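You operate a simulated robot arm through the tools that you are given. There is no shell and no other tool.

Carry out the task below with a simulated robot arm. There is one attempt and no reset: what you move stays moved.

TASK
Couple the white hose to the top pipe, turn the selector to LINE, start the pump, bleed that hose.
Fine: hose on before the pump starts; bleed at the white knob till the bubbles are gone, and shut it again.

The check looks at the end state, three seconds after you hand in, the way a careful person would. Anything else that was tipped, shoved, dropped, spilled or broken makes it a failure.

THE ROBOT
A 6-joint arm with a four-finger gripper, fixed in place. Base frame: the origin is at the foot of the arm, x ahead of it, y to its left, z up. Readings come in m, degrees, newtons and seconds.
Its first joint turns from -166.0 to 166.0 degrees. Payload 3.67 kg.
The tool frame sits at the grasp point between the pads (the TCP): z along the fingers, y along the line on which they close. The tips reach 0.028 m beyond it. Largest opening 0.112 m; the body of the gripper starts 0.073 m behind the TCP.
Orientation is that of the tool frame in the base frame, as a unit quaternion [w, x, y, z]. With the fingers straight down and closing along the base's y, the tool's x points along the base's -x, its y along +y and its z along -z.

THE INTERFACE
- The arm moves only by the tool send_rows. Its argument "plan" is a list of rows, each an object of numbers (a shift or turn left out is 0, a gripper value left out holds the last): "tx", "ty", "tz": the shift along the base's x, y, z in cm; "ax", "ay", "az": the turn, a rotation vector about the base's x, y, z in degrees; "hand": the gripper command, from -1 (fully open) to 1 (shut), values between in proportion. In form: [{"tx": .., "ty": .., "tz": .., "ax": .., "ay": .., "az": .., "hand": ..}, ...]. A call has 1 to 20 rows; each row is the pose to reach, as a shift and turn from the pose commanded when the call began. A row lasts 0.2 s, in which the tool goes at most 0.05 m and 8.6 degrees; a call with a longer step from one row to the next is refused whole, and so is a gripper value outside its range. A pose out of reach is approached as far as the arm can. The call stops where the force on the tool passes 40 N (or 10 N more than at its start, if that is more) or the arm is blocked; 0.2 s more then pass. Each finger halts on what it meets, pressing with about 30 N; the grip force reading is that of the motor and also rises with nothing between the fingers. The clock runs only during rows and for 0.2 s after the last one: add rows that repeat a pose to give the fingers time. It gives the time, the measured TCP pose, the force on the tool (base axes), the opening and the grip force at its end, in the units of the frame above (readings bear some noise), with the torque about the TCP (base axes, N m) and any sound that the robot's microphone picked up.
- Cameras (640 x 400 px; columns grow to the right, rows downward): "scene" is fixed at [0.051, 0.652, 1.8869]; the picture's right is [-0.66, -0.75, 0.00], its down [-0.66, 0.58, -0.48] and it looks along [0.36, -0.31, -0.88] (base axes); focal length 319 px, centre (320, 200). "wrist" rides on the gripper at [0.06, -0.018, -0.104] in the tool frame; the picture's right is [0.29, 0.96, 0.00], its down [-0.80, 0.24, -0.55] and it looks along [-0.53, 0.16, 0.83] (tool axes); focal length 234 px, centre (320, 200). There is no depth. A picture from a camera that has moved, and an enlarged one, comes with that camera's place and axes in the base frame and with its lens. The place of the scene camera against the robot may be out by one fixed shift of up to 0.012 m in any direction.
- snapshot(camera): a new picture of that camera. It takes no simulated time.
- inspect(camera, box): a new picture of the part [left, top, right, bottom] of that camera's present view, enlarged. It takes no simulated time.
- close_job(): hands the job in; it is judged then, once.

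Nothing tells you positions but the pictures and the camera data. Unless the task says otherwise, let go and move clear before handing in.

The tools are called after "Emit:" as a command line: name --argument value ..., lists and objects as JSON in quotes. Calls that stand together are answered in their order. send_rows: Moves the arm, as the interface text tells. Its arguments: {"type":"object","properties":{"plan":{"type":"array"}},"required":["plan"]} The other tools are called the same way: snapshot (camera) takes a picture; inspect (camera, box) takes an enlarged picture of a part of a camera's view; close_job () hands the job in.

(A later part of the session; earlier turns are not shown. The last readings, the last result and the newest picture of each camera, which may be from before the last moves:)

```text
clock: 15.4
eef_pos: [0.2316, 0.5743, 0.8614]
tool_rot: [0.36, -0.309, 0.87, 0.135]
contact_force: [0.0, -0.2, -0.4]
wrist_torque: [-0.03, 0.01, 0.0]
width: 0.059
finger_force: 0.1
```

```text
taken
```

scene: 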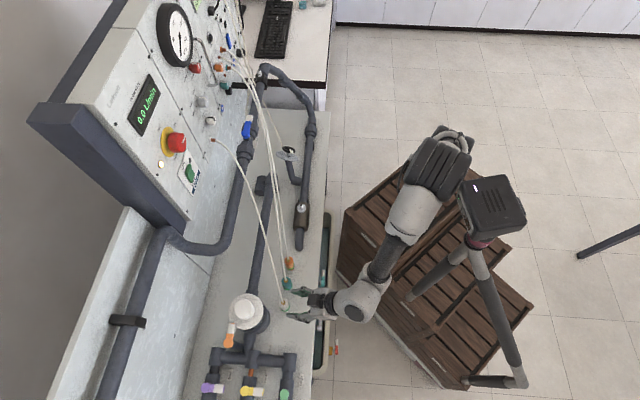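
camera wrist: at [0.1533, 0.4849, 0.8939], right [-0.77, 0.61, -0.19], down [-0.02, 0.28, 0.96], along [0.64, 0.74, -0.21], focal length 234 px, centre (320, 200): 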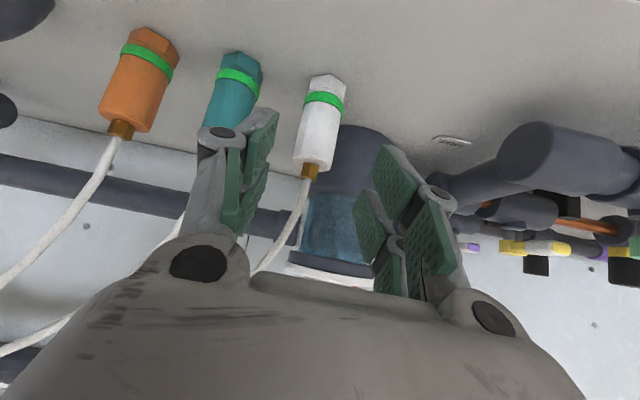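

The white connector is centred between the fingers in the wrist view, with teal clear of the left finger. I'll enlarge to fix its axis and height.

Emit:
inspect --camera "wrist" --box '[256, 60, 384, 140]'

Emit:
inspect --camera "wrist" --box '[190, 60, 450, 222]'

Emit:
inspect --camera "scene" --box '[256, 260, 352, 320]'

```text
5.00 times, centred on (320, 100) of wrist
camera zoom: at [0.1533, 0.4849, 0.8939], right [-0.77, 0.61, -0.19], down [-0.02, 0.28, 0.96], along [0.64, 0.74, -0.21], focal length 1171 px, centre (320, 700)
```

zoom: 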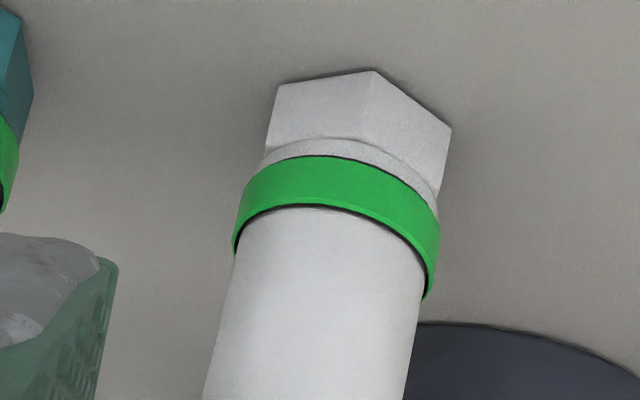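

```text
2.46 times, centred on (320, 141) of wrist
camera zoom: at [0.1533, 0.4849, 0.8939], right [-0.77, 0.61, -0.19], down [-0.02, 0.28, 0.96], along [0.64, 0.74, -0.21], focal length 576 px, centre (320, 345)
```

zoom: 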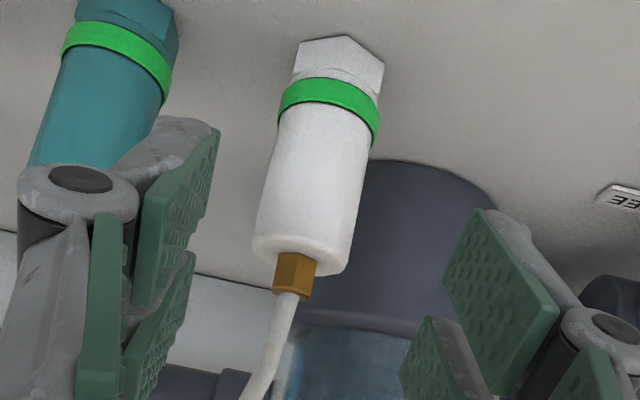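

```text
6.67 times, centred on (304, 290) of scene
camera zoom: at [0.051, 0.652, 1.8869], right [-0.66, -0.75, 0.0], down [-0.66, 0.58, -0.48], along [0.36, -0.31, -0.88], focal length 2124 px, centre (427, -400)
```

zoom: 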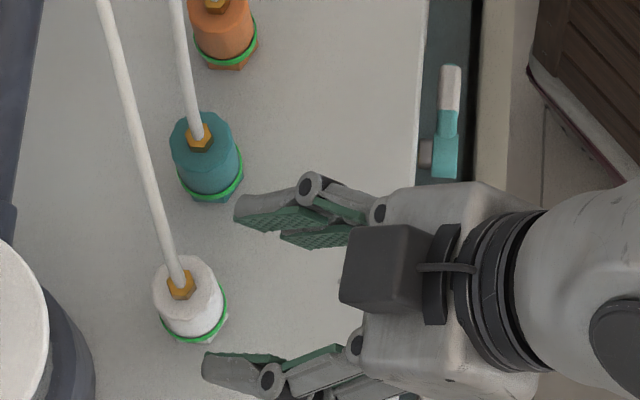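

The connector axis is near (0.277, 0.608) with ring at z≈0.775 and top z≈0.828. I'll slide in along the tool axis to (0.277, 0.608, 0.805) and check before closing.

Emit:
send_rows --plan '[{"tx": 0.9, "ty": 0.65, "tz": -1.1}, {"tx": 1.8, "ty": 1.3, "tz": -2.2}, {"tx": 2.7, "ty": 2.0, "tz": -3.3}, {"tx": 3.6, "ty": 2.65, "tz": -4.5}, {"tx": 4.55, "ty": 3.33, "tz": -5.6}, {"tx": 4.55, "ty": 3.33, "tz": -5.6}]'

Emit:
snapshot --camera "wrist"

Emit:
inspect --camera "scene" --box '[240, 270, 336, 330]'

```text
clock: 16.8
eef_pos: [0.2737, 0.6073, 0.8039]
tool_rot: [0.36, -0.311, 0.869, 0.135]
contact_force: [-0.1, 0.7, -0.2]
wrist_torque: [-0.01, -0.02, 0.03]
width: 0.0585
finger_force: 0.0
```

```text
taken
camera wrist: at [0.1976, 0.5177, 0.8352], right [-0.77, 0.61, -0.19], down [-0.02, 0.29, 0.96], along [0.64, 0.74, -0.21], focal length 234 px, centre (320, 200)
```

wrist: 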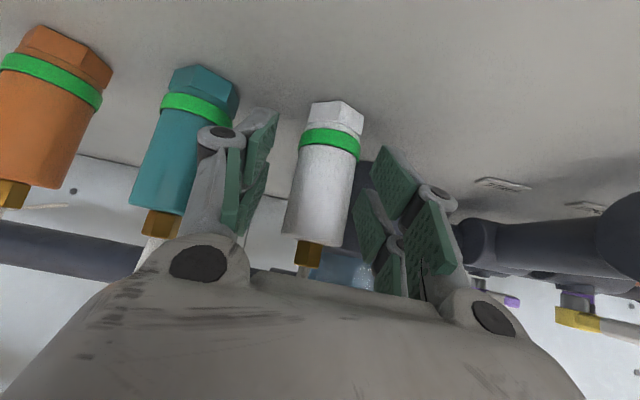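

```text
6.67 times, centred on (288, 300) of scene
camera zoom: at [0.051, 0.652, 1.8869], right [-0.66, -0.75, 0.0], down [-0.66, 0.58, -0.48], along [0.36, -0.31, -0.88], focal length 2124 px, centre (533, -467)
```

zoom: 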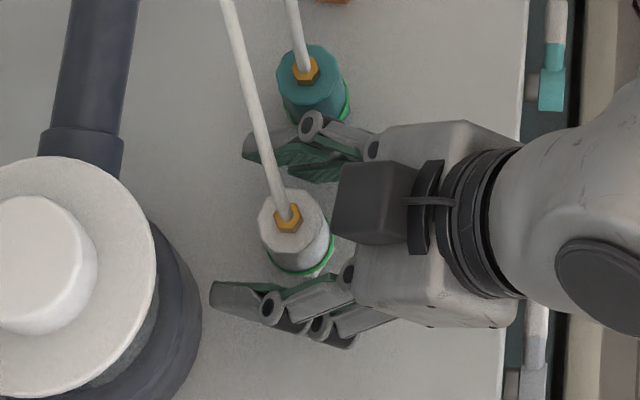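

The connector is between the pads and the teal one is untouched. Closing the gripper now.

Emit:
send_rows --plan '[{"hand": 0.3}, {"hand": 0.6}, {"hand": 1}, {"hand": 1}]'

Emit:
snapshot --camera "wrist"

Emit:
inspect --camera "scene" --box '[240, 270, 336, 330]'

```text
clock: 17.8
eef_pos: [0.2748, 0.6071, 0.8039]
tool_rot: [0.36, -0.312, 0.869, 0.135]
contact_force: [-3.5, 5.6, -2.4]
wrist_torque: [0.24, 0.26, -0.2]
width: 0.0324
finger_force: 45.5
```

```text
taken
camera wrist: at [0.1973, 0.5179, 0.8352], right [-0.77, 0.61, -0.19], down [-0.02, 0.29, 0.96], along [0.64, 0.74, -0.21], focal length 234 px, centre (320, 200)
```

wrist: 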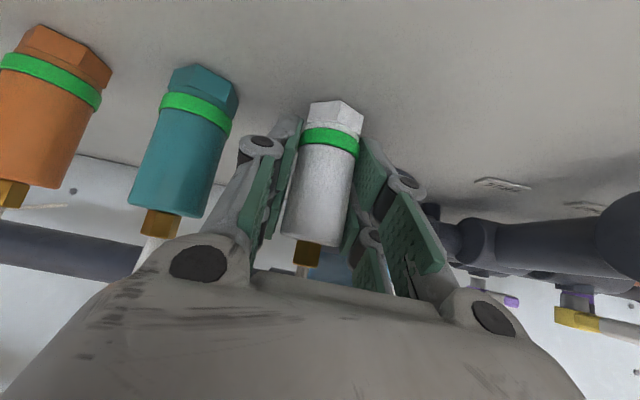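

```text
6.67 times, centred on (288, 300) of scene
camera zoom: at [0.051, 0.652, 1.8869], right [-0.66, -0.75, 0.0], down [-0.66, 0.58, -0.48], along [0.36, -0.31, -0.88], focal length 2124 px, centre (533, -467)
```

zoom: 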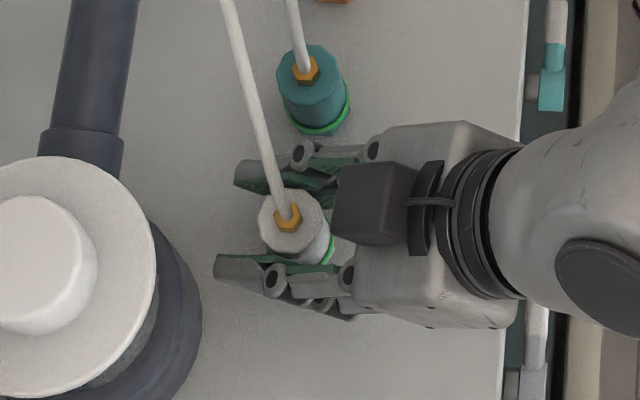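

Gripped at 32 mm. Now I pull straight up off the parking stub.

Emit:
send_rows --plan '[{"tz": 0.5}, {"tz": 1}, {"tz": 2}, {"tz": 3}, {"tz": 4.5}, {"tz": 6}, {"tz": 6}]'

Emit:
snapshot --camera "wrist"

Emit:
inspect --camera "scene" --box '[240, 270, 336, 330]'

```text
clock: 18.2
eef_pos: [0.2752, 0.6076, 0.803]
tool_rot: [0.357, -0.312, 0.87, 0.133]
contact_force: [3.3, 20.7, -18.8]
wrist_torque: [0.72, -0.23, -0.01]
width: 0.0323
finger_force: 45.2
stopped in row 1: the force on the tool passed its limit at 50 N (the readings are from after the stop); the commanded pose is now the measured one
```

```text
taken
camera wrist: at [0.1975, 0.5181, 0.8359], right [-0.77, 0.61, -0.2], down [-0.01, 0.29, 0.96], along [0.64, 0.74, -0.21], focal length 234 px, centre (320, 200)
```

wrist: 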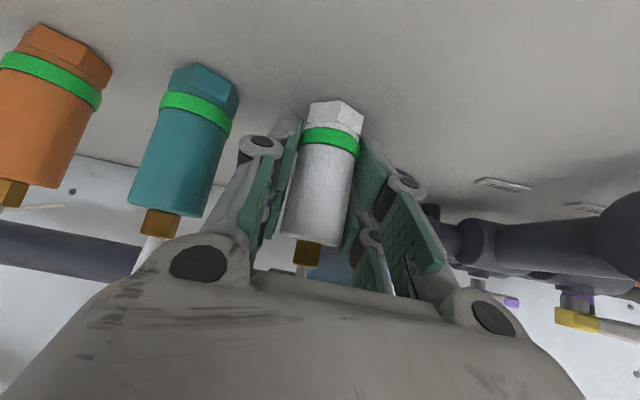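

```text
6.67 times, centred on (288, 300) of scene
camera zoom: at [0.051, 0.652, 1.8869], right [-0.66, -0.75, 0.0], down [-0.66, 0.58, -0.48], along [0.36, -0.31, -0.88], focal length 2124 px, centre (533, -467)
```

zoom: 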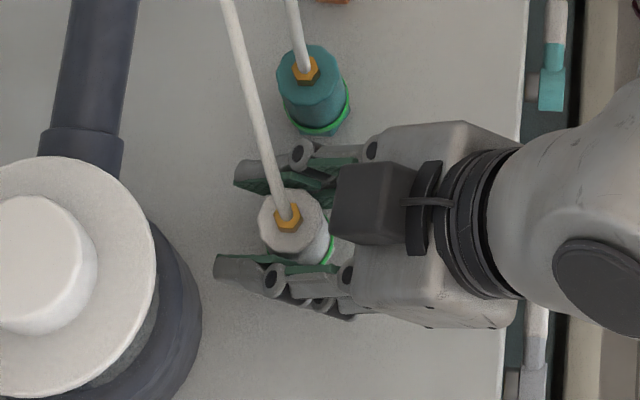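

The pull stopped at the force limit with the connector still seated, so it seems to be locked on the stub. I'll look closely at how these couplings are made before trying anything else.

Emit:
inspect --camera "wrist" --box '[288, 90, 384, 150]'

Emit:
inspect --camera "wrist" --box '[130, 50, 258, 130]'

Emit:
inspect --camera "wrist" --box '[0, 10, 128, 90]'

Emit:
inspect --camera "wrist" --box '[256, 170, 384, 250]'

```text
6.67 times, centred on (336, 120) of wrist
camera zoom: at [0.1975, 0.5181, 0.8359], right [-0.77, 0.61, -0.2], down [-0.01, 0.29, 0.96], along [0.64, 0.74, -0.21], focal length 1561 px, centre (213, 733)
```

zoom: 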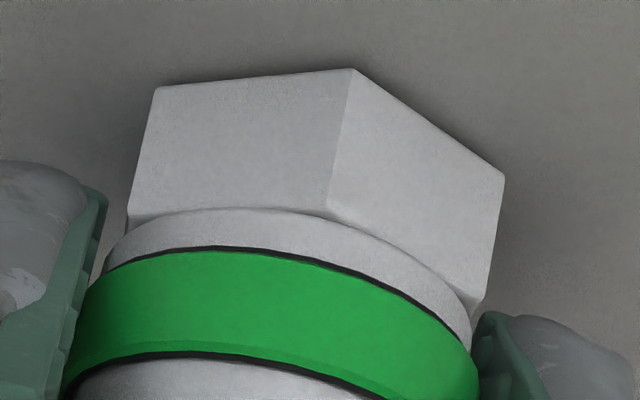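

```text
5.00 times, centred on (194, 90) of wrist
camera zoom: at [0.1975, 0.5181, 0.8359], right [-0.77, 0.61, -0.2], down [-0.01, 0.29, 0.96], along [0.64, 0.74, -0.21], focal length 1171 px, centre (950, 750)
```

zoom: 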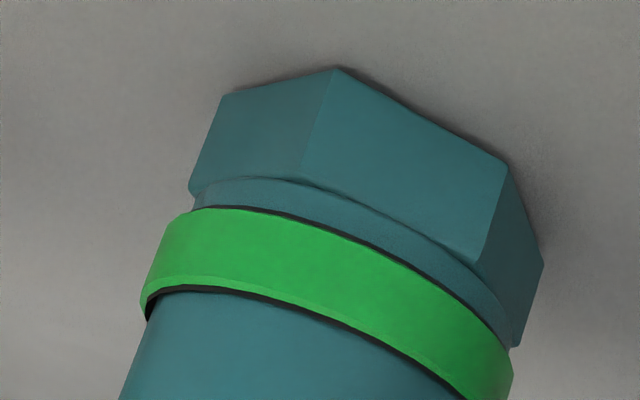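

```text
5.00 times, centred on (64, 50) of wrist
camera zoom: at [0.1975, 0.5181, 0.8359], right [-0.77, 0.61, -0.2], down [-0.01, 0.29, 0.96], along [0.64, 0.74, -0.21], focal length 1171 px, centre (1600, 950)
```

zoom: 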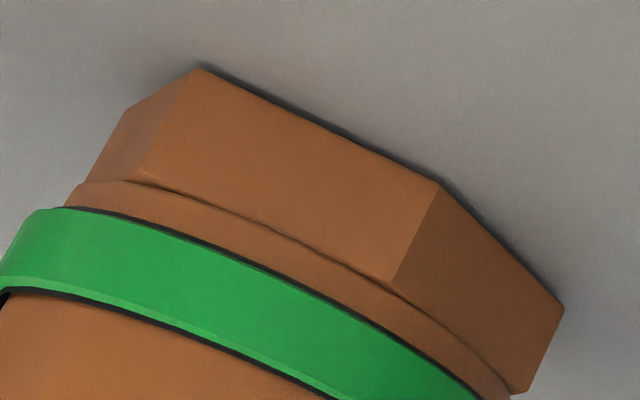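

```text
5.00 times, centred on (320, 210) of wrist
camera zoom: at [0.1975, 0.5181, 0.8359], right [-0.77, 0.61, -0.2], down [-0.01, 0.29, 0.96], along [0.64, 0.74, -0.21], focal length 1171 px, centre (320, 150)
```

zoom: 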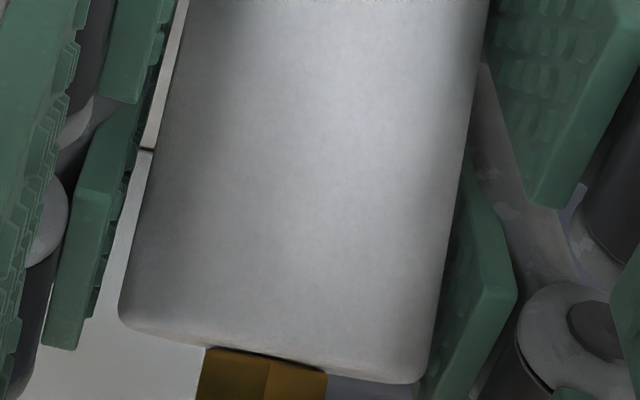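

The coupling shows a hex foot, a green band and a smooth round sleeve, with no slot or lever. I'll take a reading with a null move, then try a very gentle pull.

Emit:
send_rows --plan '[{"tz": 0}, {"tz": 0}]'

Emit:
send_rows --plan '[{"tz": 0.05}, {"tz": 0.1}, {"tz": 0.15}, {"tz": 0.2}, {"tz": 0.25}, {"tz": 0.3}, {"tz": 0.35}, {"tz": 0.4}, {"tz": 0.5}, {"tz": 0.6}]'

```text
clock: 18.8
eef_pos: [0.275, 0.6076, 0.803]
tool_rot: [0.358, -0.313, 0.869, 0.133]
contact_force: [3.8, 30.0, -26.0]
wrist_torque: [1.07, 0.14, -0.27]
width: 0.0323
finger_force: 44.6
```

```text
clock: 19.2
eef_pos: [0.2732, 0.6072, 0.8026]
tool_rot: [0.358, -0.313, 0.87, 0.134]
contact_force: [5.5, 24.7, -22.0]
wrist_torque: [0.94, -0.22, 0.02]
width: 0.0322
finger_force: 45.0
stopped in row 2: the force on the tool passed its limit at 52 N (the readings are from after the stop); the commanded pose is now the measured one
```

The connector is rigidly held (about 25 N per mm), so a straight pull won't do it. I'll open slightly to null the forces, regrip, and test a small twist about the vertical to see whether it is a twist lock.

Emit:
send_rows --plan '[{"hand": 0.2}, {"hand": 0.2}, {"hand": 0.2}]'

Emit:
send_rows --plan '[{"hand": 0.2}, {"hand": 0.4}, {"hand": 0.6}, {"hand": 1}, {"hand": 1}]'

Emit:
send_rows --plan '[{"az": 1}, {"az": 2}, {"az": 3}, {"az": 4}, {"az": 5}, {"az": 6}, {"az": 7}, {"az": 8}]'

```text
clock: 20.0
eef_pos: [0.2743, 0.6063, 0.8053]
tool_rot: [0.358, -0.314, 0.869, 0.134]
contact_force: [0.7, 0.4, 0.1]
wrist_torque: [0.0, -0.01, 0.0]
width: 0.0449
finger_force: 0.0
```

```text
clock: 21.2
eef_pos: [0.2735, 0.6069, 0.804]
tool_rot: [0.358, -0.313, 0.869, 0.134]
contact_force: [-5.9, 9.2, -3.0]
wrist_torque: [0.34, 0.33, -0.23]
width: 0.0323
finger_force: 45.3
```

```text
clock: 23.0
eef_pos: [0.2744, 0.6068, 0.8044]
tool_rot: [0.348, -0.374, 0.845, 0.159]
contact_force: [-3.6, 21.6, -1.2]
wrist_torque: [0.79, 0.28, -0.63]
width: 0.0326
finger_force: 45.2
```

The tool turned 8° with about 0.6 Nm resisting. I'm checking whether the sleeve turned with it or the pads slipped.

Emit:
inspect --camera "scene" --box '[264, 285, 312, 315]'

Emit:
inspect --camera "wrist" --box '[240, 80, 400, 180]'

```text
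13.33 times, centred on (288, 300) of scene
camera zoom: at [0.051, 0.652, 1.8869], right [-0.66, -0.75, 0.0], down [-0.66, 0.58, -0.48], along [0.36, -0.31, -0.88], focal length 4248 px, centre (747, -1133)
```

zoom: 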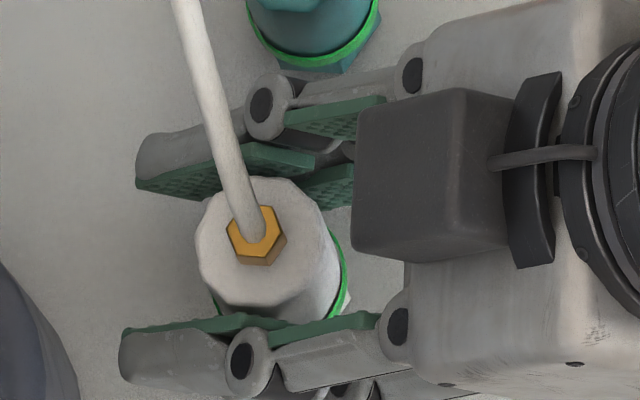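

```text
4.00 times, centred on (320, 130) of wrist
camera zoom: at [0.2101, 0.5074, 0.8371], right [-0.85, 0.49, -0.2], down [-0.06, 0.28, 0.96], along [0.53, 0.82, -0.21], focal length 937 px, centre (320, 480)
```

zoom: 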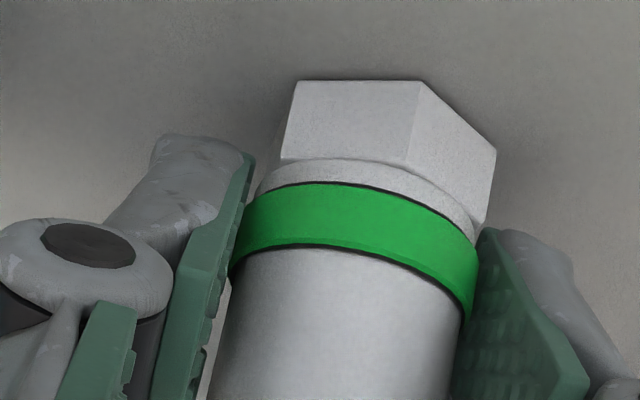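

The sleeve's facets look unrotated in that direction, so the pads probably slipped against a stop. I'll try the other direction carefully.

Emit:
send_rows --plan '[{"az": -2}, {"az": -4}, {"az": -6}, {"az": -8}, {"az": -10}, {"az": -12}, {"az": -14}, {"az": -16}, {"az": -18}, {"az": -20}]'

Emit:
inspect --camera "scene" --box '[264, 285, 312, 315]'

Emit:
inspect --camera "wrist" --box '[240, 80, 400, 180]'

```text
clock: 25.2
eef_pos: [0.2738, 0.608, 0.8061]
tool_rot: [0.37, -0.221, 0.897, 0.096]
contact_force: [-24.5, 17.1, -0.4]
wrist_torque: [0.58, 0.87, 0.04]
width: 0.0306
finger_force: 30.0
```

```text
13.33 times, centred on (288, 300) of scene
camera zoom: at [0.051, 0.652, 1.8869], right [-0.66, -0.75, 0.0], down [-0.66, 0.58, -0.48], along [0.36, -0.31, -0.88], focal length 4248 px, centre (747, -1133)
```

zoom: 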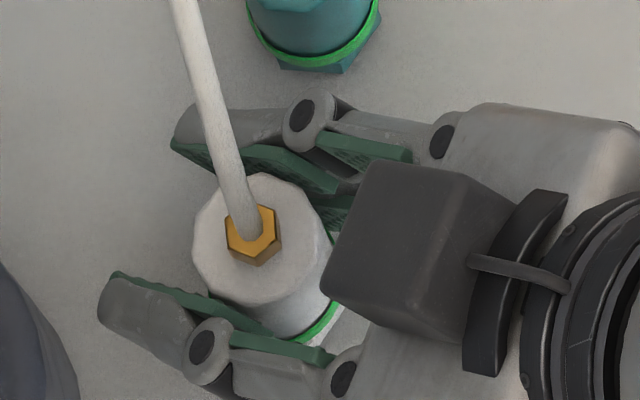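

```text
4.00 times, centred on (320, 130) of wrist
camera zoom: at [0.1801, 0.5359, 0.8371], right [-0.63, 0.75, -0.2], down [0.04, 0.29, 0.96], along [0.78, 0.59, -0.21], focal length 937 px, centre (320, 480)
```

zoom: 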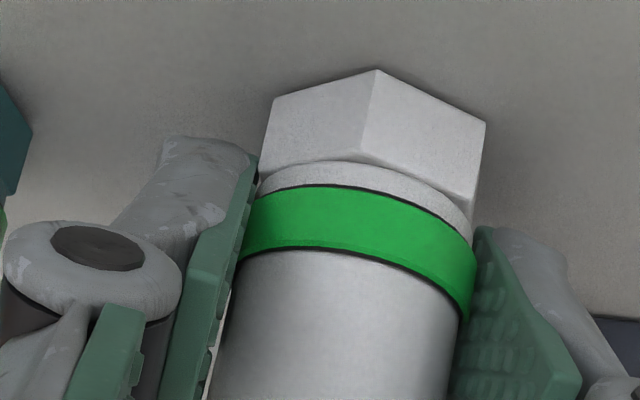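

Turning clockwise moved the brass hex with the tool and the resisting torque is nearly zero, so the body does turn. I'll enlarge to compare.

Emit:
inspect --camera "scene" --box '[276, 293, 292, 303]'

Emit:
send_rows --plan '[{"hand": 0.2}, {"hand": 0.2}, {"hand": 0.2}]'

Emit:
inspect --camera "scene" --box '[264, 285, 312, 315]'

Emit:
inspect --camera "wrist" --box '[240, 80, 400, 180]'

Emit:
inspect --camera "wrist" --box '[256, 170, 384, 250]'

```text
16.00 times, centred on (284, 298) of scene
camera zoom: at [0.051, 0.652, 1.8869], right [-0.66, -0.75, 0.0], down [-0.66, 0.58, -0.48], along [0.36, -0.31, -0.88], focal length 5098 px, centre (896, -1368)
```

zoom: 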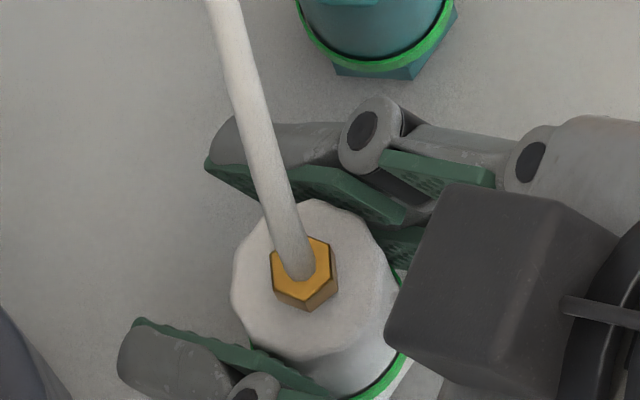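

```text
clock: 26.0
eef_pos: [0.2758, 0.6067, 0.8057]
tool_rot: [0.37, -0.221, 0.897, 0.095]
contact_force: [-0.7, 0.4, 0.1]
wrist_torque: [-0.03, 0.02, 0.02]
width: 0.0447
finger_force: 0.1
```

```text
13.33 times, centred on (288, 300) of scene
camera zoom: at [0.051, 0.652, 1.8869], right [-0.66, -0.75, 0.0], down [-0.66, 0.58, -0.48], along [0.36, -0.31, -0.88], focal length 4248 px, centre (747, -1133)
```

zoom: 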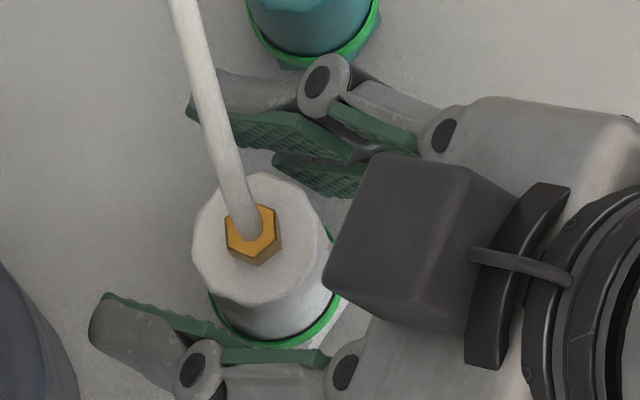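

```text
4.00 times, centred on (320, 130) of wrist
camera zoom: at [0.1809, 0.5347, 0.8371], right [-0.63, 0.75, -0.2], down [0.04, 0.29, 0.96], along [0.78, 0.59, -0.21], focal length 937 px, centre (320, 480)
```

zoom: 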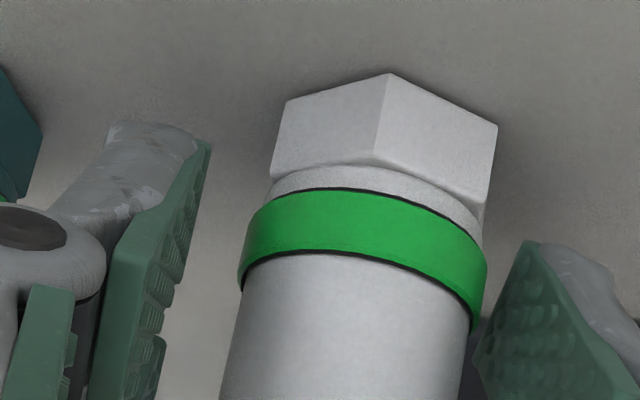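

```text
5.00 times, centred on (320, 210) of wrist
camera zoom: at [0.1809, 0.5347, 0.8371], right [-0.63, 0.75, -0.2], down [0.04, 0.29, 0.96], along [0.78, 0.59, -0.21], focal length 1171 px, centre (320, 150)
```

zoom: 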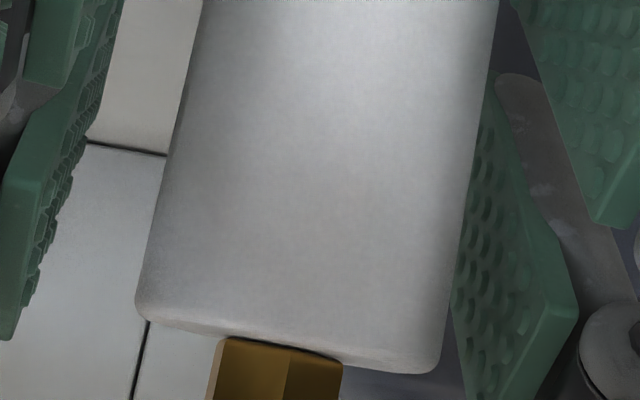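

The brass hex has clearly rotated clockwise and stayed there, while counter-clockwise slipped against a stop, so it looks like a twist lock that opens clockwise (seen from above). I'll recentre by about 2 mm, regrip and continue clockwise.

Emit:
send_rows --plan '[{"tx": 0.11, "ty": 0.15, "hand": 0.2}, {"tx": 0.11, "ty": 0.15, "hand": 0.4}, {"tx": 0.11, "ty": 0.15, "hand": 0.7}, {"tx": 0.11, "ty": 0.15, "hand": 1}, {"tx": 0.11, "ty": 0.15, "hand": 1}]'

Emit:
send_rows --plan '[{"az": -2}, {"az": -4}, {"az": -6}, {"az": -8}, {"az": -10}, {"az": -12}, {"az": -14}, {"az": -16}, {"az": -18}, {"az": -20}]'

Emit:
inspect --camera "scene" --box '[264, 285, 312, 315]'

Emit:
inspect --camera "wrist" --box '[240, 80, 400, 180]'

```text
clock: 27.2
eef_pos: [0.2754, 0.6074, 0.8051]
tool_rot: [0.37, -0.22, 0.898, 0.096]
contact_force: [-0.3, 3.0, 0.7]
wrist_torque: [0.14, 0.17, -0.27]
width: 0.0311
finger_force: 29.9
```

```text
clock: 29.4
eef_pos: [0.2751, 0.6074, 0.805]
tool_rot: [0.38, -0.061, 0.922, 0.03]
contact_force: [-7.0, 13.7, 5.4]
wrist_torque: [0.56, 0.24, 0.65]
width: 0.0323
finger_force: 44.7
```

```text
13.33 times, centred on (288, 300) of scene
camera zoom: at [0.051, 0.652, 1.8869], right [-0.66, -0.75, 0.0], down [-0.66, 0.58, -0.48], along [0.36, -0.31, -0.88], focal length 4248 px, centre (747, -1133)
```

zoom: 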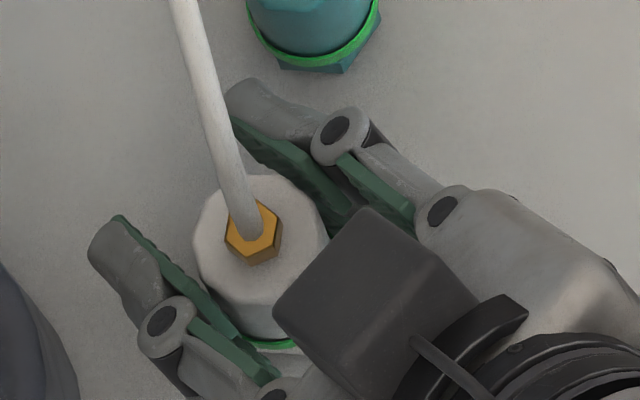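

```text
4.00 times, centred on (320, 130) of wrist
camera zoom: at [0.163, 0.573, 0.8372], right [-0.33, 0.92, -0.19], down [0.14, 0.25, 0.96], along [0.93, 0.29, -0.21], focal length 937 px, centre (320, 480)
```

zoom: 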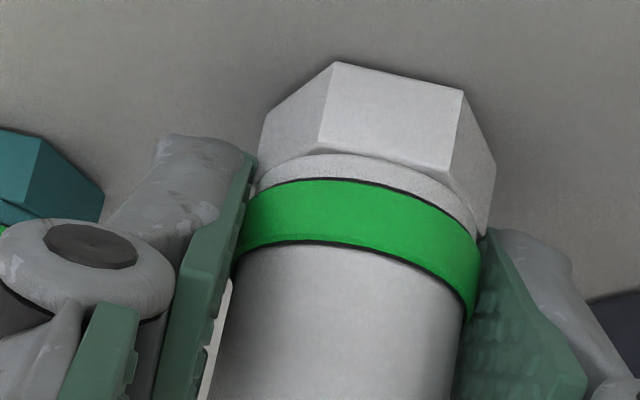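

The torque is back at 0.65 Nm. I'm enlarging the brass hex to measure how far the body has really turned.

Emit:
inspect --camera "scene" --box '[278, 294, 291, 302]'

Emit:
inspect --camera "wrist" --box '[280, 215, 344, 255]'

Emit:
snapshot --camera "wrist"

```text
16.00 times, centred on (284, 298) of scene
camera zoom: at [0.051, 0.652, 1.8869], right [-0.66, -0.75, 0.0], down [-0.66, 0.58, -0.48], along [0.36, -0.31, -0.88], focal length 5098 px, centre (888, -1368)
```

zoom: 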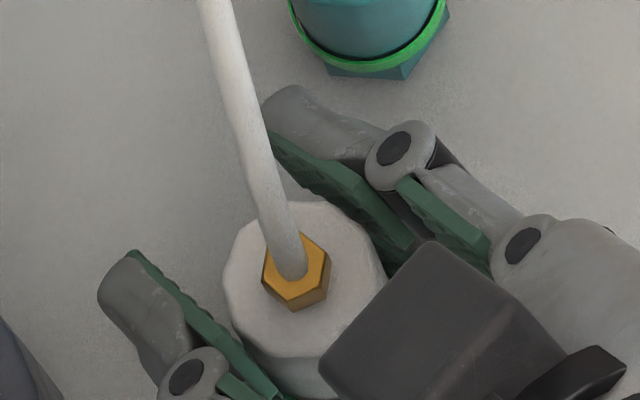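

```text
10.00 times, centred on (312, 235) of wrist
camera zoom: at [0.163, 0.573, 0.8372], right [-0.33, 0.92, -0.19], down [0.14, 0.25, 0.96], along [0.93, 0.29, -0.21], focal length 2342 px, centre (400, -150)
```

zoom: 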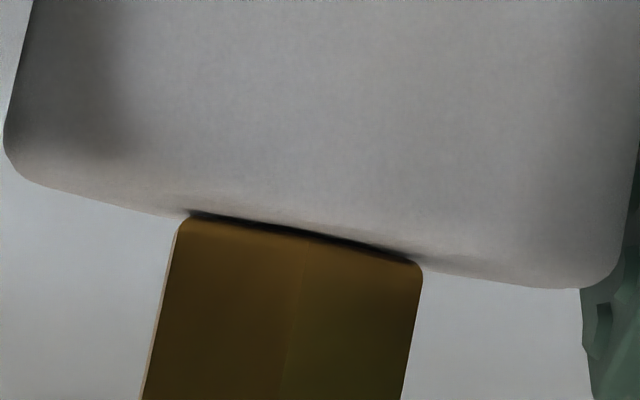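

```text
taken
camera wrist: at [0.163, 0.573, 0.8372], right [-0.33, 0.92, -0.19], down [0.14, 0.25, 0.96], along [0.93, 0.29, -0.21], focal length 234 px, centre (320, 200)
```

wrist: 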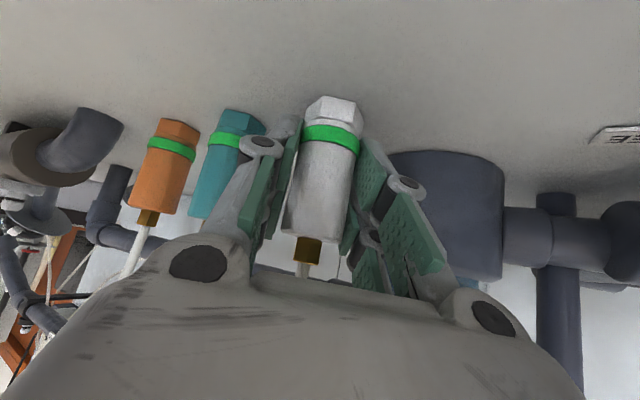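

The grip width follows the pads' angle on a ten-sided sleeve, so the body isn't turning; the pads are slipping. The green collar (z≈0.779–0.788), bounded by dark gaps, looks like the sliding release sleeve, and my pads sat above it. I'll open, go back to azimuth ~33° and regrip lower so the pads take the green collar.

Emit:
send_rows --plan '[{"hand": 0.2}, {"hand": 0.2}, {"az": 6, "hand": 0.2}, {"az": 12}, {"az": 18}, {"az": 25}, {"az": 25, "tx": -0.58, "ty": -0.28, "tz": -0.45}, {"az": 25, "tx": -0.58, "ty": -0.28, "tz": -0.9}, {"az": 25, "tx": -0.58, "ty": -0.28, "tz": -0.9}]'

Emit:
inspect --camera "wrist" --box '[240, 80, 400, 180]'

Emit:
inspect --camera "scene" --box '[264, 285, 312, 315]'

```text
clock: 31.4
eef_pos: [0.2694, 0.6057, 0.7978]
tool_rot: [0.366, -0.259, 0.887, 0.112]
contact_force: [-2.8, -1.3, 14.3]
wrist_torque: [-0.4, -0.15, -0.2]
width: 0.046
finger_force: 1.1
```

```text
4.00 times, centred on (320, 130) of wrist
camera zoom: at [0.1824, 0.526, 0.8287], right [-0.69, 0.7, -0.19], down [0.02, 0.29, 0.96], along [0.72, 0.66, -0.21], focal length 937 px, centre (320, 480)
```

zoom: 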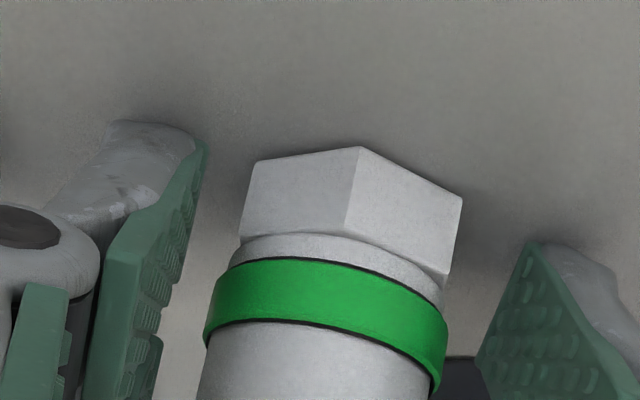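

```text
13.33 times, centred on (288, 300) of scene
camera zoom: at [0.051, 0.652, 1.8869], right [-0.66, -0.75, 0.0], down [-0.66, 0.58, -0.48], along [0.36, -0.31, -0.88], focal length 4248 px, centre (747, -1133)
```

zoom: 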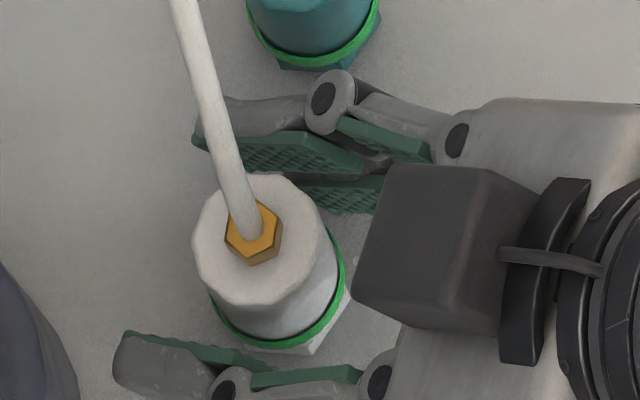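

There is 14 N upward on the tool, so a fingertip is touching the bench. I'll rise 3 mm and read the force again.

Emit:
send_rows --plan '[{"tz": 0.15}, {"tz": 0.3}, {"tz": 0.3}]'

Emit:
snapshot --camera "wrist"

```text
clock: 32.2
eef_pos: [0.2703, 0.6045, 0.7986]
tool_rot: [0.366, -0.26, 0.887, 0.112]
contact_force: [0.2, -0.3, -0.2]
wrist_torque: [0.0, -0.02, 0.0]
width: 0.0445
finger_force: 0.1
```

```text
taken
camera wrist: at [0.1825, 0.5254, 0.8309], right [-0.69, 0.7, -0.2], down [0.02, 0.29, 0.96], along [0.72, 0.66, -0.21], focal length 234 px, centre (320, 200)
```

wrist: 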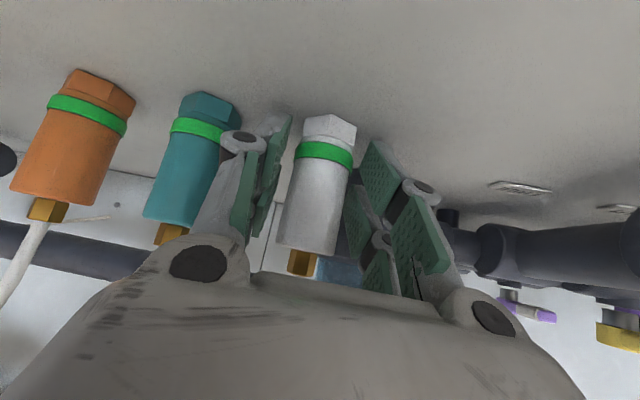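

Clear of the bench now, with the pads covering the green collar. Close and pull gently.

Emit:
send_rows --plan '[{"hand": 0.4}, {"hand": 0.7}, {"hand": 1}, {"hand": 1}]'

Emit:
inspect --camera "wrist" --box '[240, 80, 400, 180]'

Emit:
send_rows --plan '[{"tz": 0.05}, {"tz": 0.1}, {"tz": 0.15}, {"tz": 0.2}, {"tz": 0.25}, {"tz": 0.3}, {"tz": 0.35}, {"tz": 0.4}, {"tz": 0.5}, {"tz": 0.6}]'

Emit:
inspect --camera "wrist" --box '[240, 80, 400, 180]'

```text
clock: 33.2
eef_pos: [0.2699, 0.6054, 0.7991]
tool_rot: [0.366, -0.259, 0.887, 0.112]
contact_force: [0.5, -0.3, 0.0]
wrist_torque: [0.0, -0.03, -0.01]
width: 0.0341
finger_force: 30.4
```

```text
4.00 times, centred on (320, 130) of wrist
camera zoom: at [0.1825, 0.5256, 0.8311], right [-0.69, 0.7, -0.2], down [0.02, 0.29, 0.96], along [0.72, 0.66, -0.21], focal length 937 px, centre (320, 480)
```

zoom: 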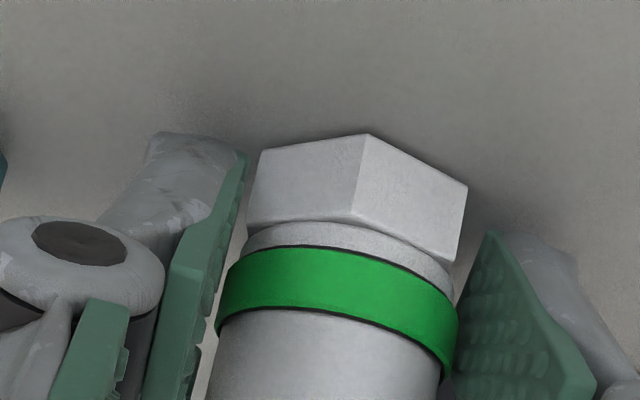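

```text
clock: 35.4
eef_pos: [0.2701, 0.6057, 0.8046]
tool_rot: [0.366, -0.259, 0.887, 0.112]
contact_force: [-0.4, 0.0, -0.3]
wrist_torque: [0.03, 0.02, 0.0]
width: 0.0339
finger_force: 29.9
```

```text
4.00 times, centred on (320, 130) of wrist
camera zoom: at [0.1827, 0.526, 0.8371], right [-0.69, 0.7, -0.2], down [0.02, 0.29, 0.96], along [0.72, 0.66, -0.21], focal length 937 px, centre (320, 480)
```

zoom: 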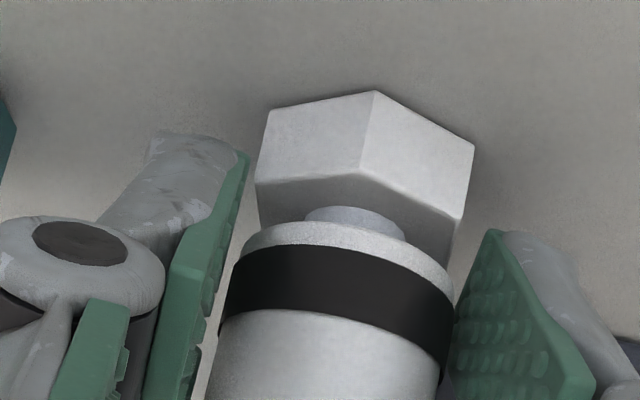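

The green band turned black: gripping the collar released the lock and the connector came off its stub. I'll lift it straight up to z≈1.15, above the other hoses.

Emit:
send_rows --plan '[{"tz": 2}, {"tz": 5}, {"tz": 8.5}, {"tz": 12}, {"tz": 15.5}, {"tz": 19}, {"tz": 22.5}, {"tz": 26}, {"tz": 29.5}, {"tz": 33}, {"tz": 34.5}, {"tz": 34.5}]'

Emit:
snapshot --camera "wrist"

Emit:
snapshot --camera "scene"

```text
clock: 38.0
eef_pos: [0.27, 0.6038, 1.1497]
tool_rot: [0.366, -0.259, 0.887, 0.111]
contact_force: [0.1, 0.2, -1.4]
wrist_torque: [0.02, 0.03, -0.02]
width: 0.0343
finger_force: 29.9
```

```text
taken
camera wrist: at [0.1825, 0.5243, 1.1825], right [-0.69, 0.7, -0.2], down [0.02, 0.29, 0.96], along [0.72, 0.66, -0.21], focal length 234 px, centre (320, 200)
```

wrist: 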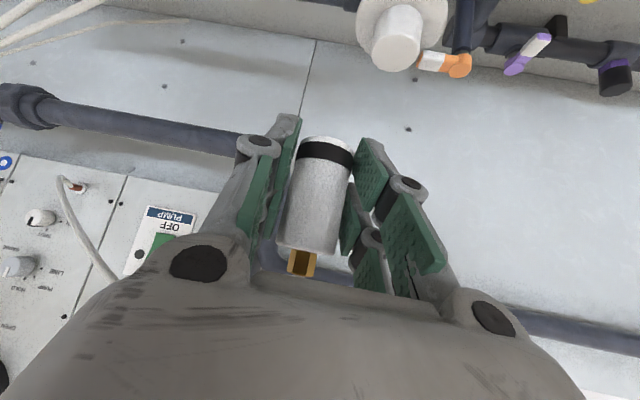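

```text
taken
```

scene: 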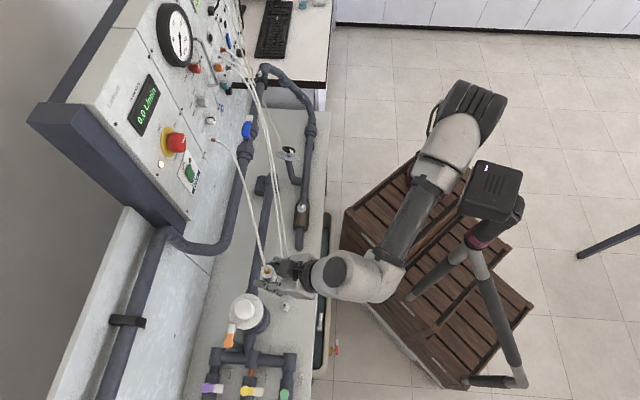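

The connector is off and hanging free in the grip. I now carry it along the front side (clear of the other hoses) towards the right, to about (0.666, 0.008, 1.20).

Emit:
send_rows --plan '[{"tx": 1.5, "ty": -2.5, "tz": 1, "az": 0}, {"tx": 4, "ty": -6.2, "tz": 2, "az": -0.5}, {"tx": 6.5, "ty": -10, "tz": 3, "az": -1}, {"tx": 9, "ty": -13.8, "tz": 4, "az": -1.5}, {"tx": 11.5, "ty": -17.6, "tz": 5, "az": -2}, {"tx": 14, "ty": -21.4, "tz": 5, "az": -2.5}, {"tx": 16.5, "ty": -25.2, "tz": 5, "az": -3}, {"tx": 19, "ty": -29, "tz": 5, "az": -3.5}, {"tx": 21.5, "ty": -32.8, "tz": 5, "az": -4}, {"tx": 24, "ty": -36.6, "tz": 5, "az": -4.5}, {"tx": 26.5, "ty": -40.4, "tz": 5, "az": -5}, {"tx": 29, "ty": -44.2, "tz": 5, "az": -5.5}, {"tx": 31.5, "ty": -48, "tz": 5, "az": -6}, {"tx": 34, "ty": -51.6, "tz": 5, "az": -6.5}, {"tx": 36, "ty": -54.6, "tz": 5, "az": -7}, {"tx": 38, "ty": -57.2, "tz": 5, "az": -7.5}, {"tx": 39.6, "ty": -59.6, "tz": 5, "az": -8}, {"tx": 39.6, "ty": -59.6, "tz": 5, "az": -8}]'

Emit:
snapshot --camera "wrist"

Emit:
snapshot --camera "scene"

```text
clock: 41.8
eef_pos: [0.6652, 0.0118, 1.2002]
tool_rot: [0.373, -0.196, 0.903, 0.086]
contact_force: [-0.9, 0.7, -0.2]
wrist_torque: [-0.01, 0.02, 0.02]
width: 0.0338
finger_force: 30.4
```

```text
taken
camera wrist: at [0.568, -0.0562, 1.2326], right [-0.59, 0.79, -0.2], down [0.06, 0.28, 0.96], along [0.81, 0.55, -0.21], focal length 234 px, centre (320, 200)
```

wrist: 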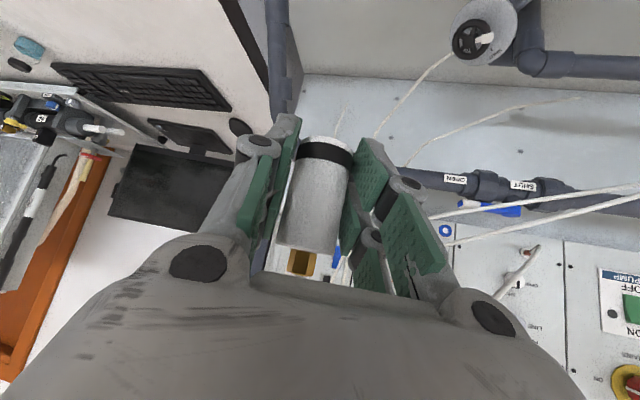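

```text
taken
```

scene: 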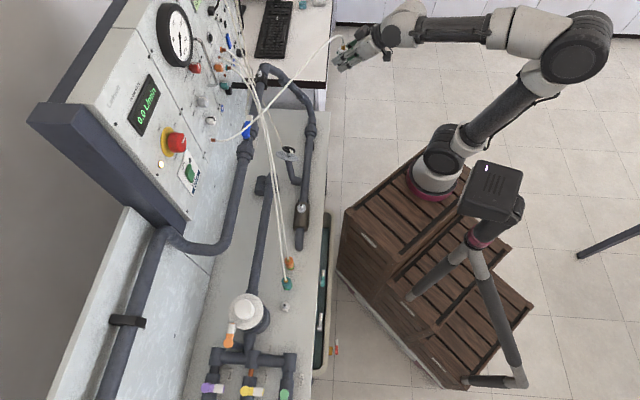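

The connector is at the right side, in front of the nipple. I'll calibrate the scene camera here by comparing the held connector with its known tool position.

Emit:
inspect --camera "scene" --box '[320, 25, 384, 65]'

Emit:
inspect --camera "scene" --box '[244, 62, 276, 82]'

Emit:
inspect --camera "wrist" --box '[256, 120, 384, 290]'

```text
10.00 times, centred on (352, 45) of scene
camera zoom: at [0.051, 0.652, 1.8869], right [-0.66, -0.75, 0.0], down [-0.66, 0.58, -0.48], along [0.36, -0.31, -0.88], focal length 3186 px, centre (0, 1750)
```

zoom: 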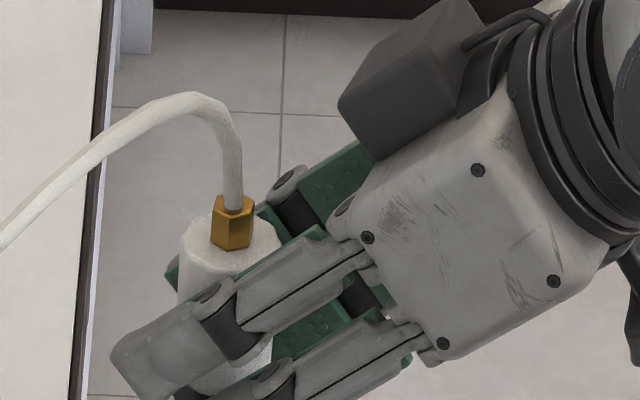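

```text
16.00 times, centred on (260, 72) of scene
camera zoom: at [0.051, 0.652, 1.8869], right [-0.66, -0.75, 0.0], down [-0.66, 0.58, -0.48], along [0.36, -0.31, -0.88], focal length 5098 px, centre (1280, 2248)
```

zoom: 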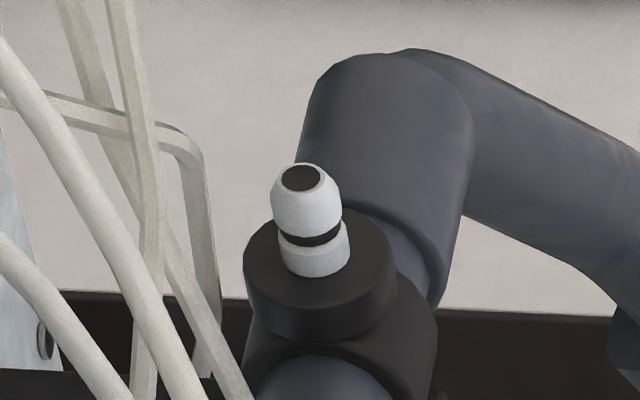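

```text
2.35 times, centred on (320, 205) of wrist
camera zoom: at [0.568, -0.0562, 1.2326], right [-0.59, 0.79, -0.2], down [0.06, 0.28, 0.96], along [0.81, 0.55, -0.21], focal length 551 px, centre (320, 188)
```

zoom: 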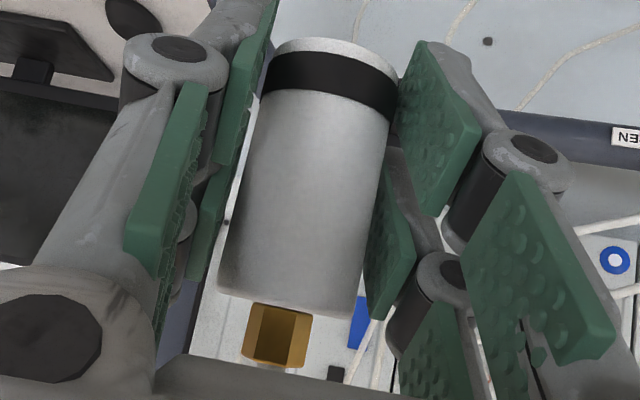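

The calibration is consistent: the scene camera is shifted by about (+5.5, −2.7, −9.2) mm, and with that correction both views put the nipple tip at (0.883, 0.206, 1.124), collar top ≈1.104. The connector's bottom hangs 26 mm below the TCP with its axis 8 mm ahead of it. I move to hover above the nipple.

Emit:
send_rows --plan '[{"tx": 2, "ty": 1.8}, {"tx": 5, "ty": 4.5}, {"tx": 8, "ty": 7.2}, {"tx": 11, "ty": 10}, {"tx": 14, "ty": 12.7}, {"tx": 17, "ty": 15.4}, {"tx": 19.5, "ty": 17.6}, {"tx": 21, "ty": 19.05}, {"tx": 21, "ty": 19.05}]'

Emit:
snapshot --camera "wrist"

Emit:
snapshot --camera "scene"

Emit:
inspect --camera "scene" --box '[228, 35, 292, 85]'

```text
clock: 43.8
eef_pos: [0.8774, 0.2004, 1.1999]
tool_rot: [0.372, -0.197, 0.903, 0.086]
contact_force: [-0.4, 0.2, 0.0]
wrist_torque: [0.01, 0.02, 0.02]
width: 0.0341
finger_force: 30.3
```

```text
taken
camera wrist: at [0.7794, 0.1347, 1.2322], right [-0.59, 0.79, -0.2], down [0.06, 0.28, 0.96], along [0.81, 0.55, -0.21], focal length 234 px, centre (320, 200)
```

wrist: 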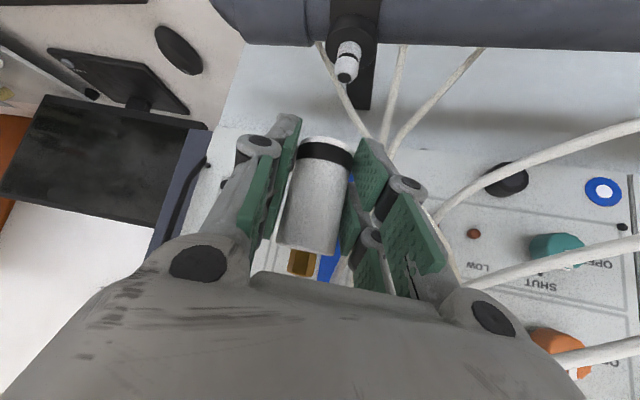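

```text
taken
```

scene: 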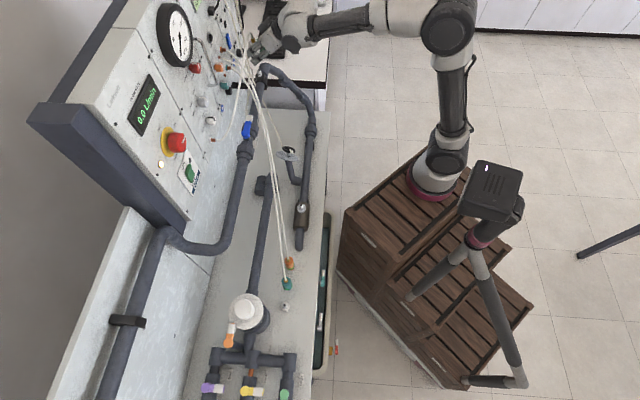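

```text
8.00 times, centred on (260, 60) of scene
camera zoom: at [0.051, 0.652, 1.8869], right [-0.66, -0.75, 0.0], down [-0.66, 0.58, -0.48], along [0.36, -0.31, -0.88], focal length 2549 px, centre (800, 1320)
```

zoom: 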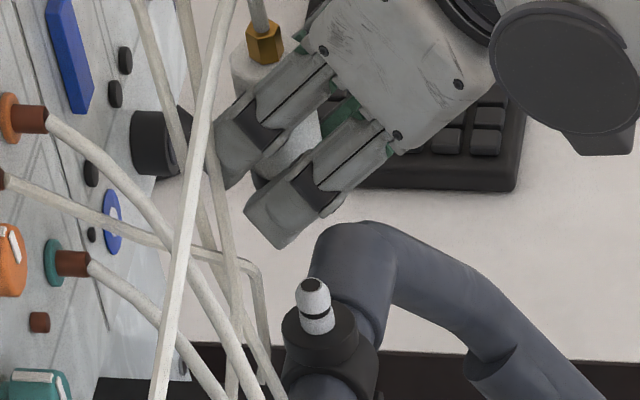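

The nipple is visible in the wrist view just below the held connector. I'll measure its offset in the tool frame precisely.

Emit:
inspect --camera "wrist" --box '[312, 30, 376, 90]'

Emit:
inspect --camera "wrist" --box '[270, 120, 370, 182]'

```text
6.67 times, centred on (344, 60) of wrist
camera zoom: at [0.7794, 0.1347, 1.2322], right [-0.59, 0.79, -0.2], down [0.06, 0.28, 0.96], along [0.81, 0.55, -0.21], focal length 1561 px, centre (160, 1133)
```

zoom: 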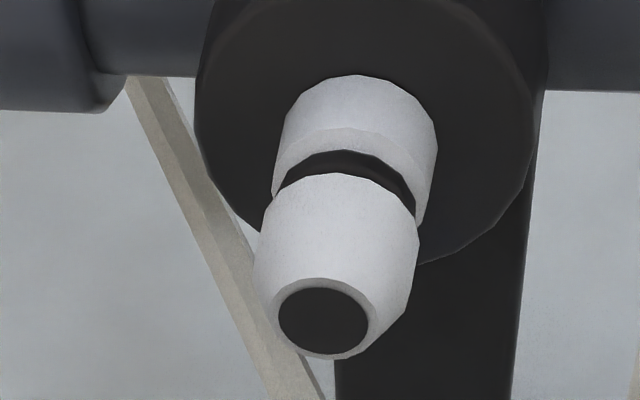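

```text
6.40 times, centred on (320, 151) of wrist
camera zoom: at [0.7794, 0.1347, 1.2322], right [-0.59, 0.79, -0.2], down [0.06, 0.28, 0.96], along [0.81, 0.55, -0.21], focal length 1499 px, centre (320, 514)
```

zoom: 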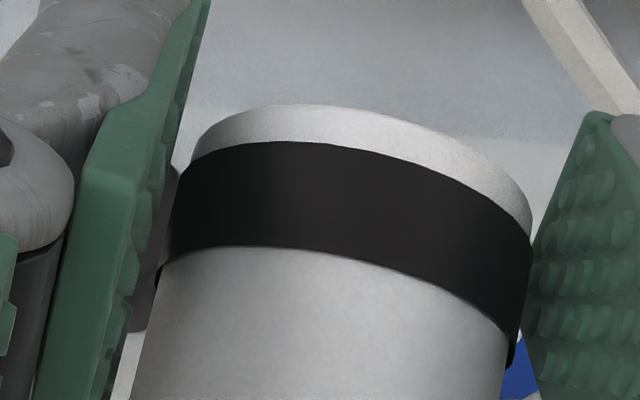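

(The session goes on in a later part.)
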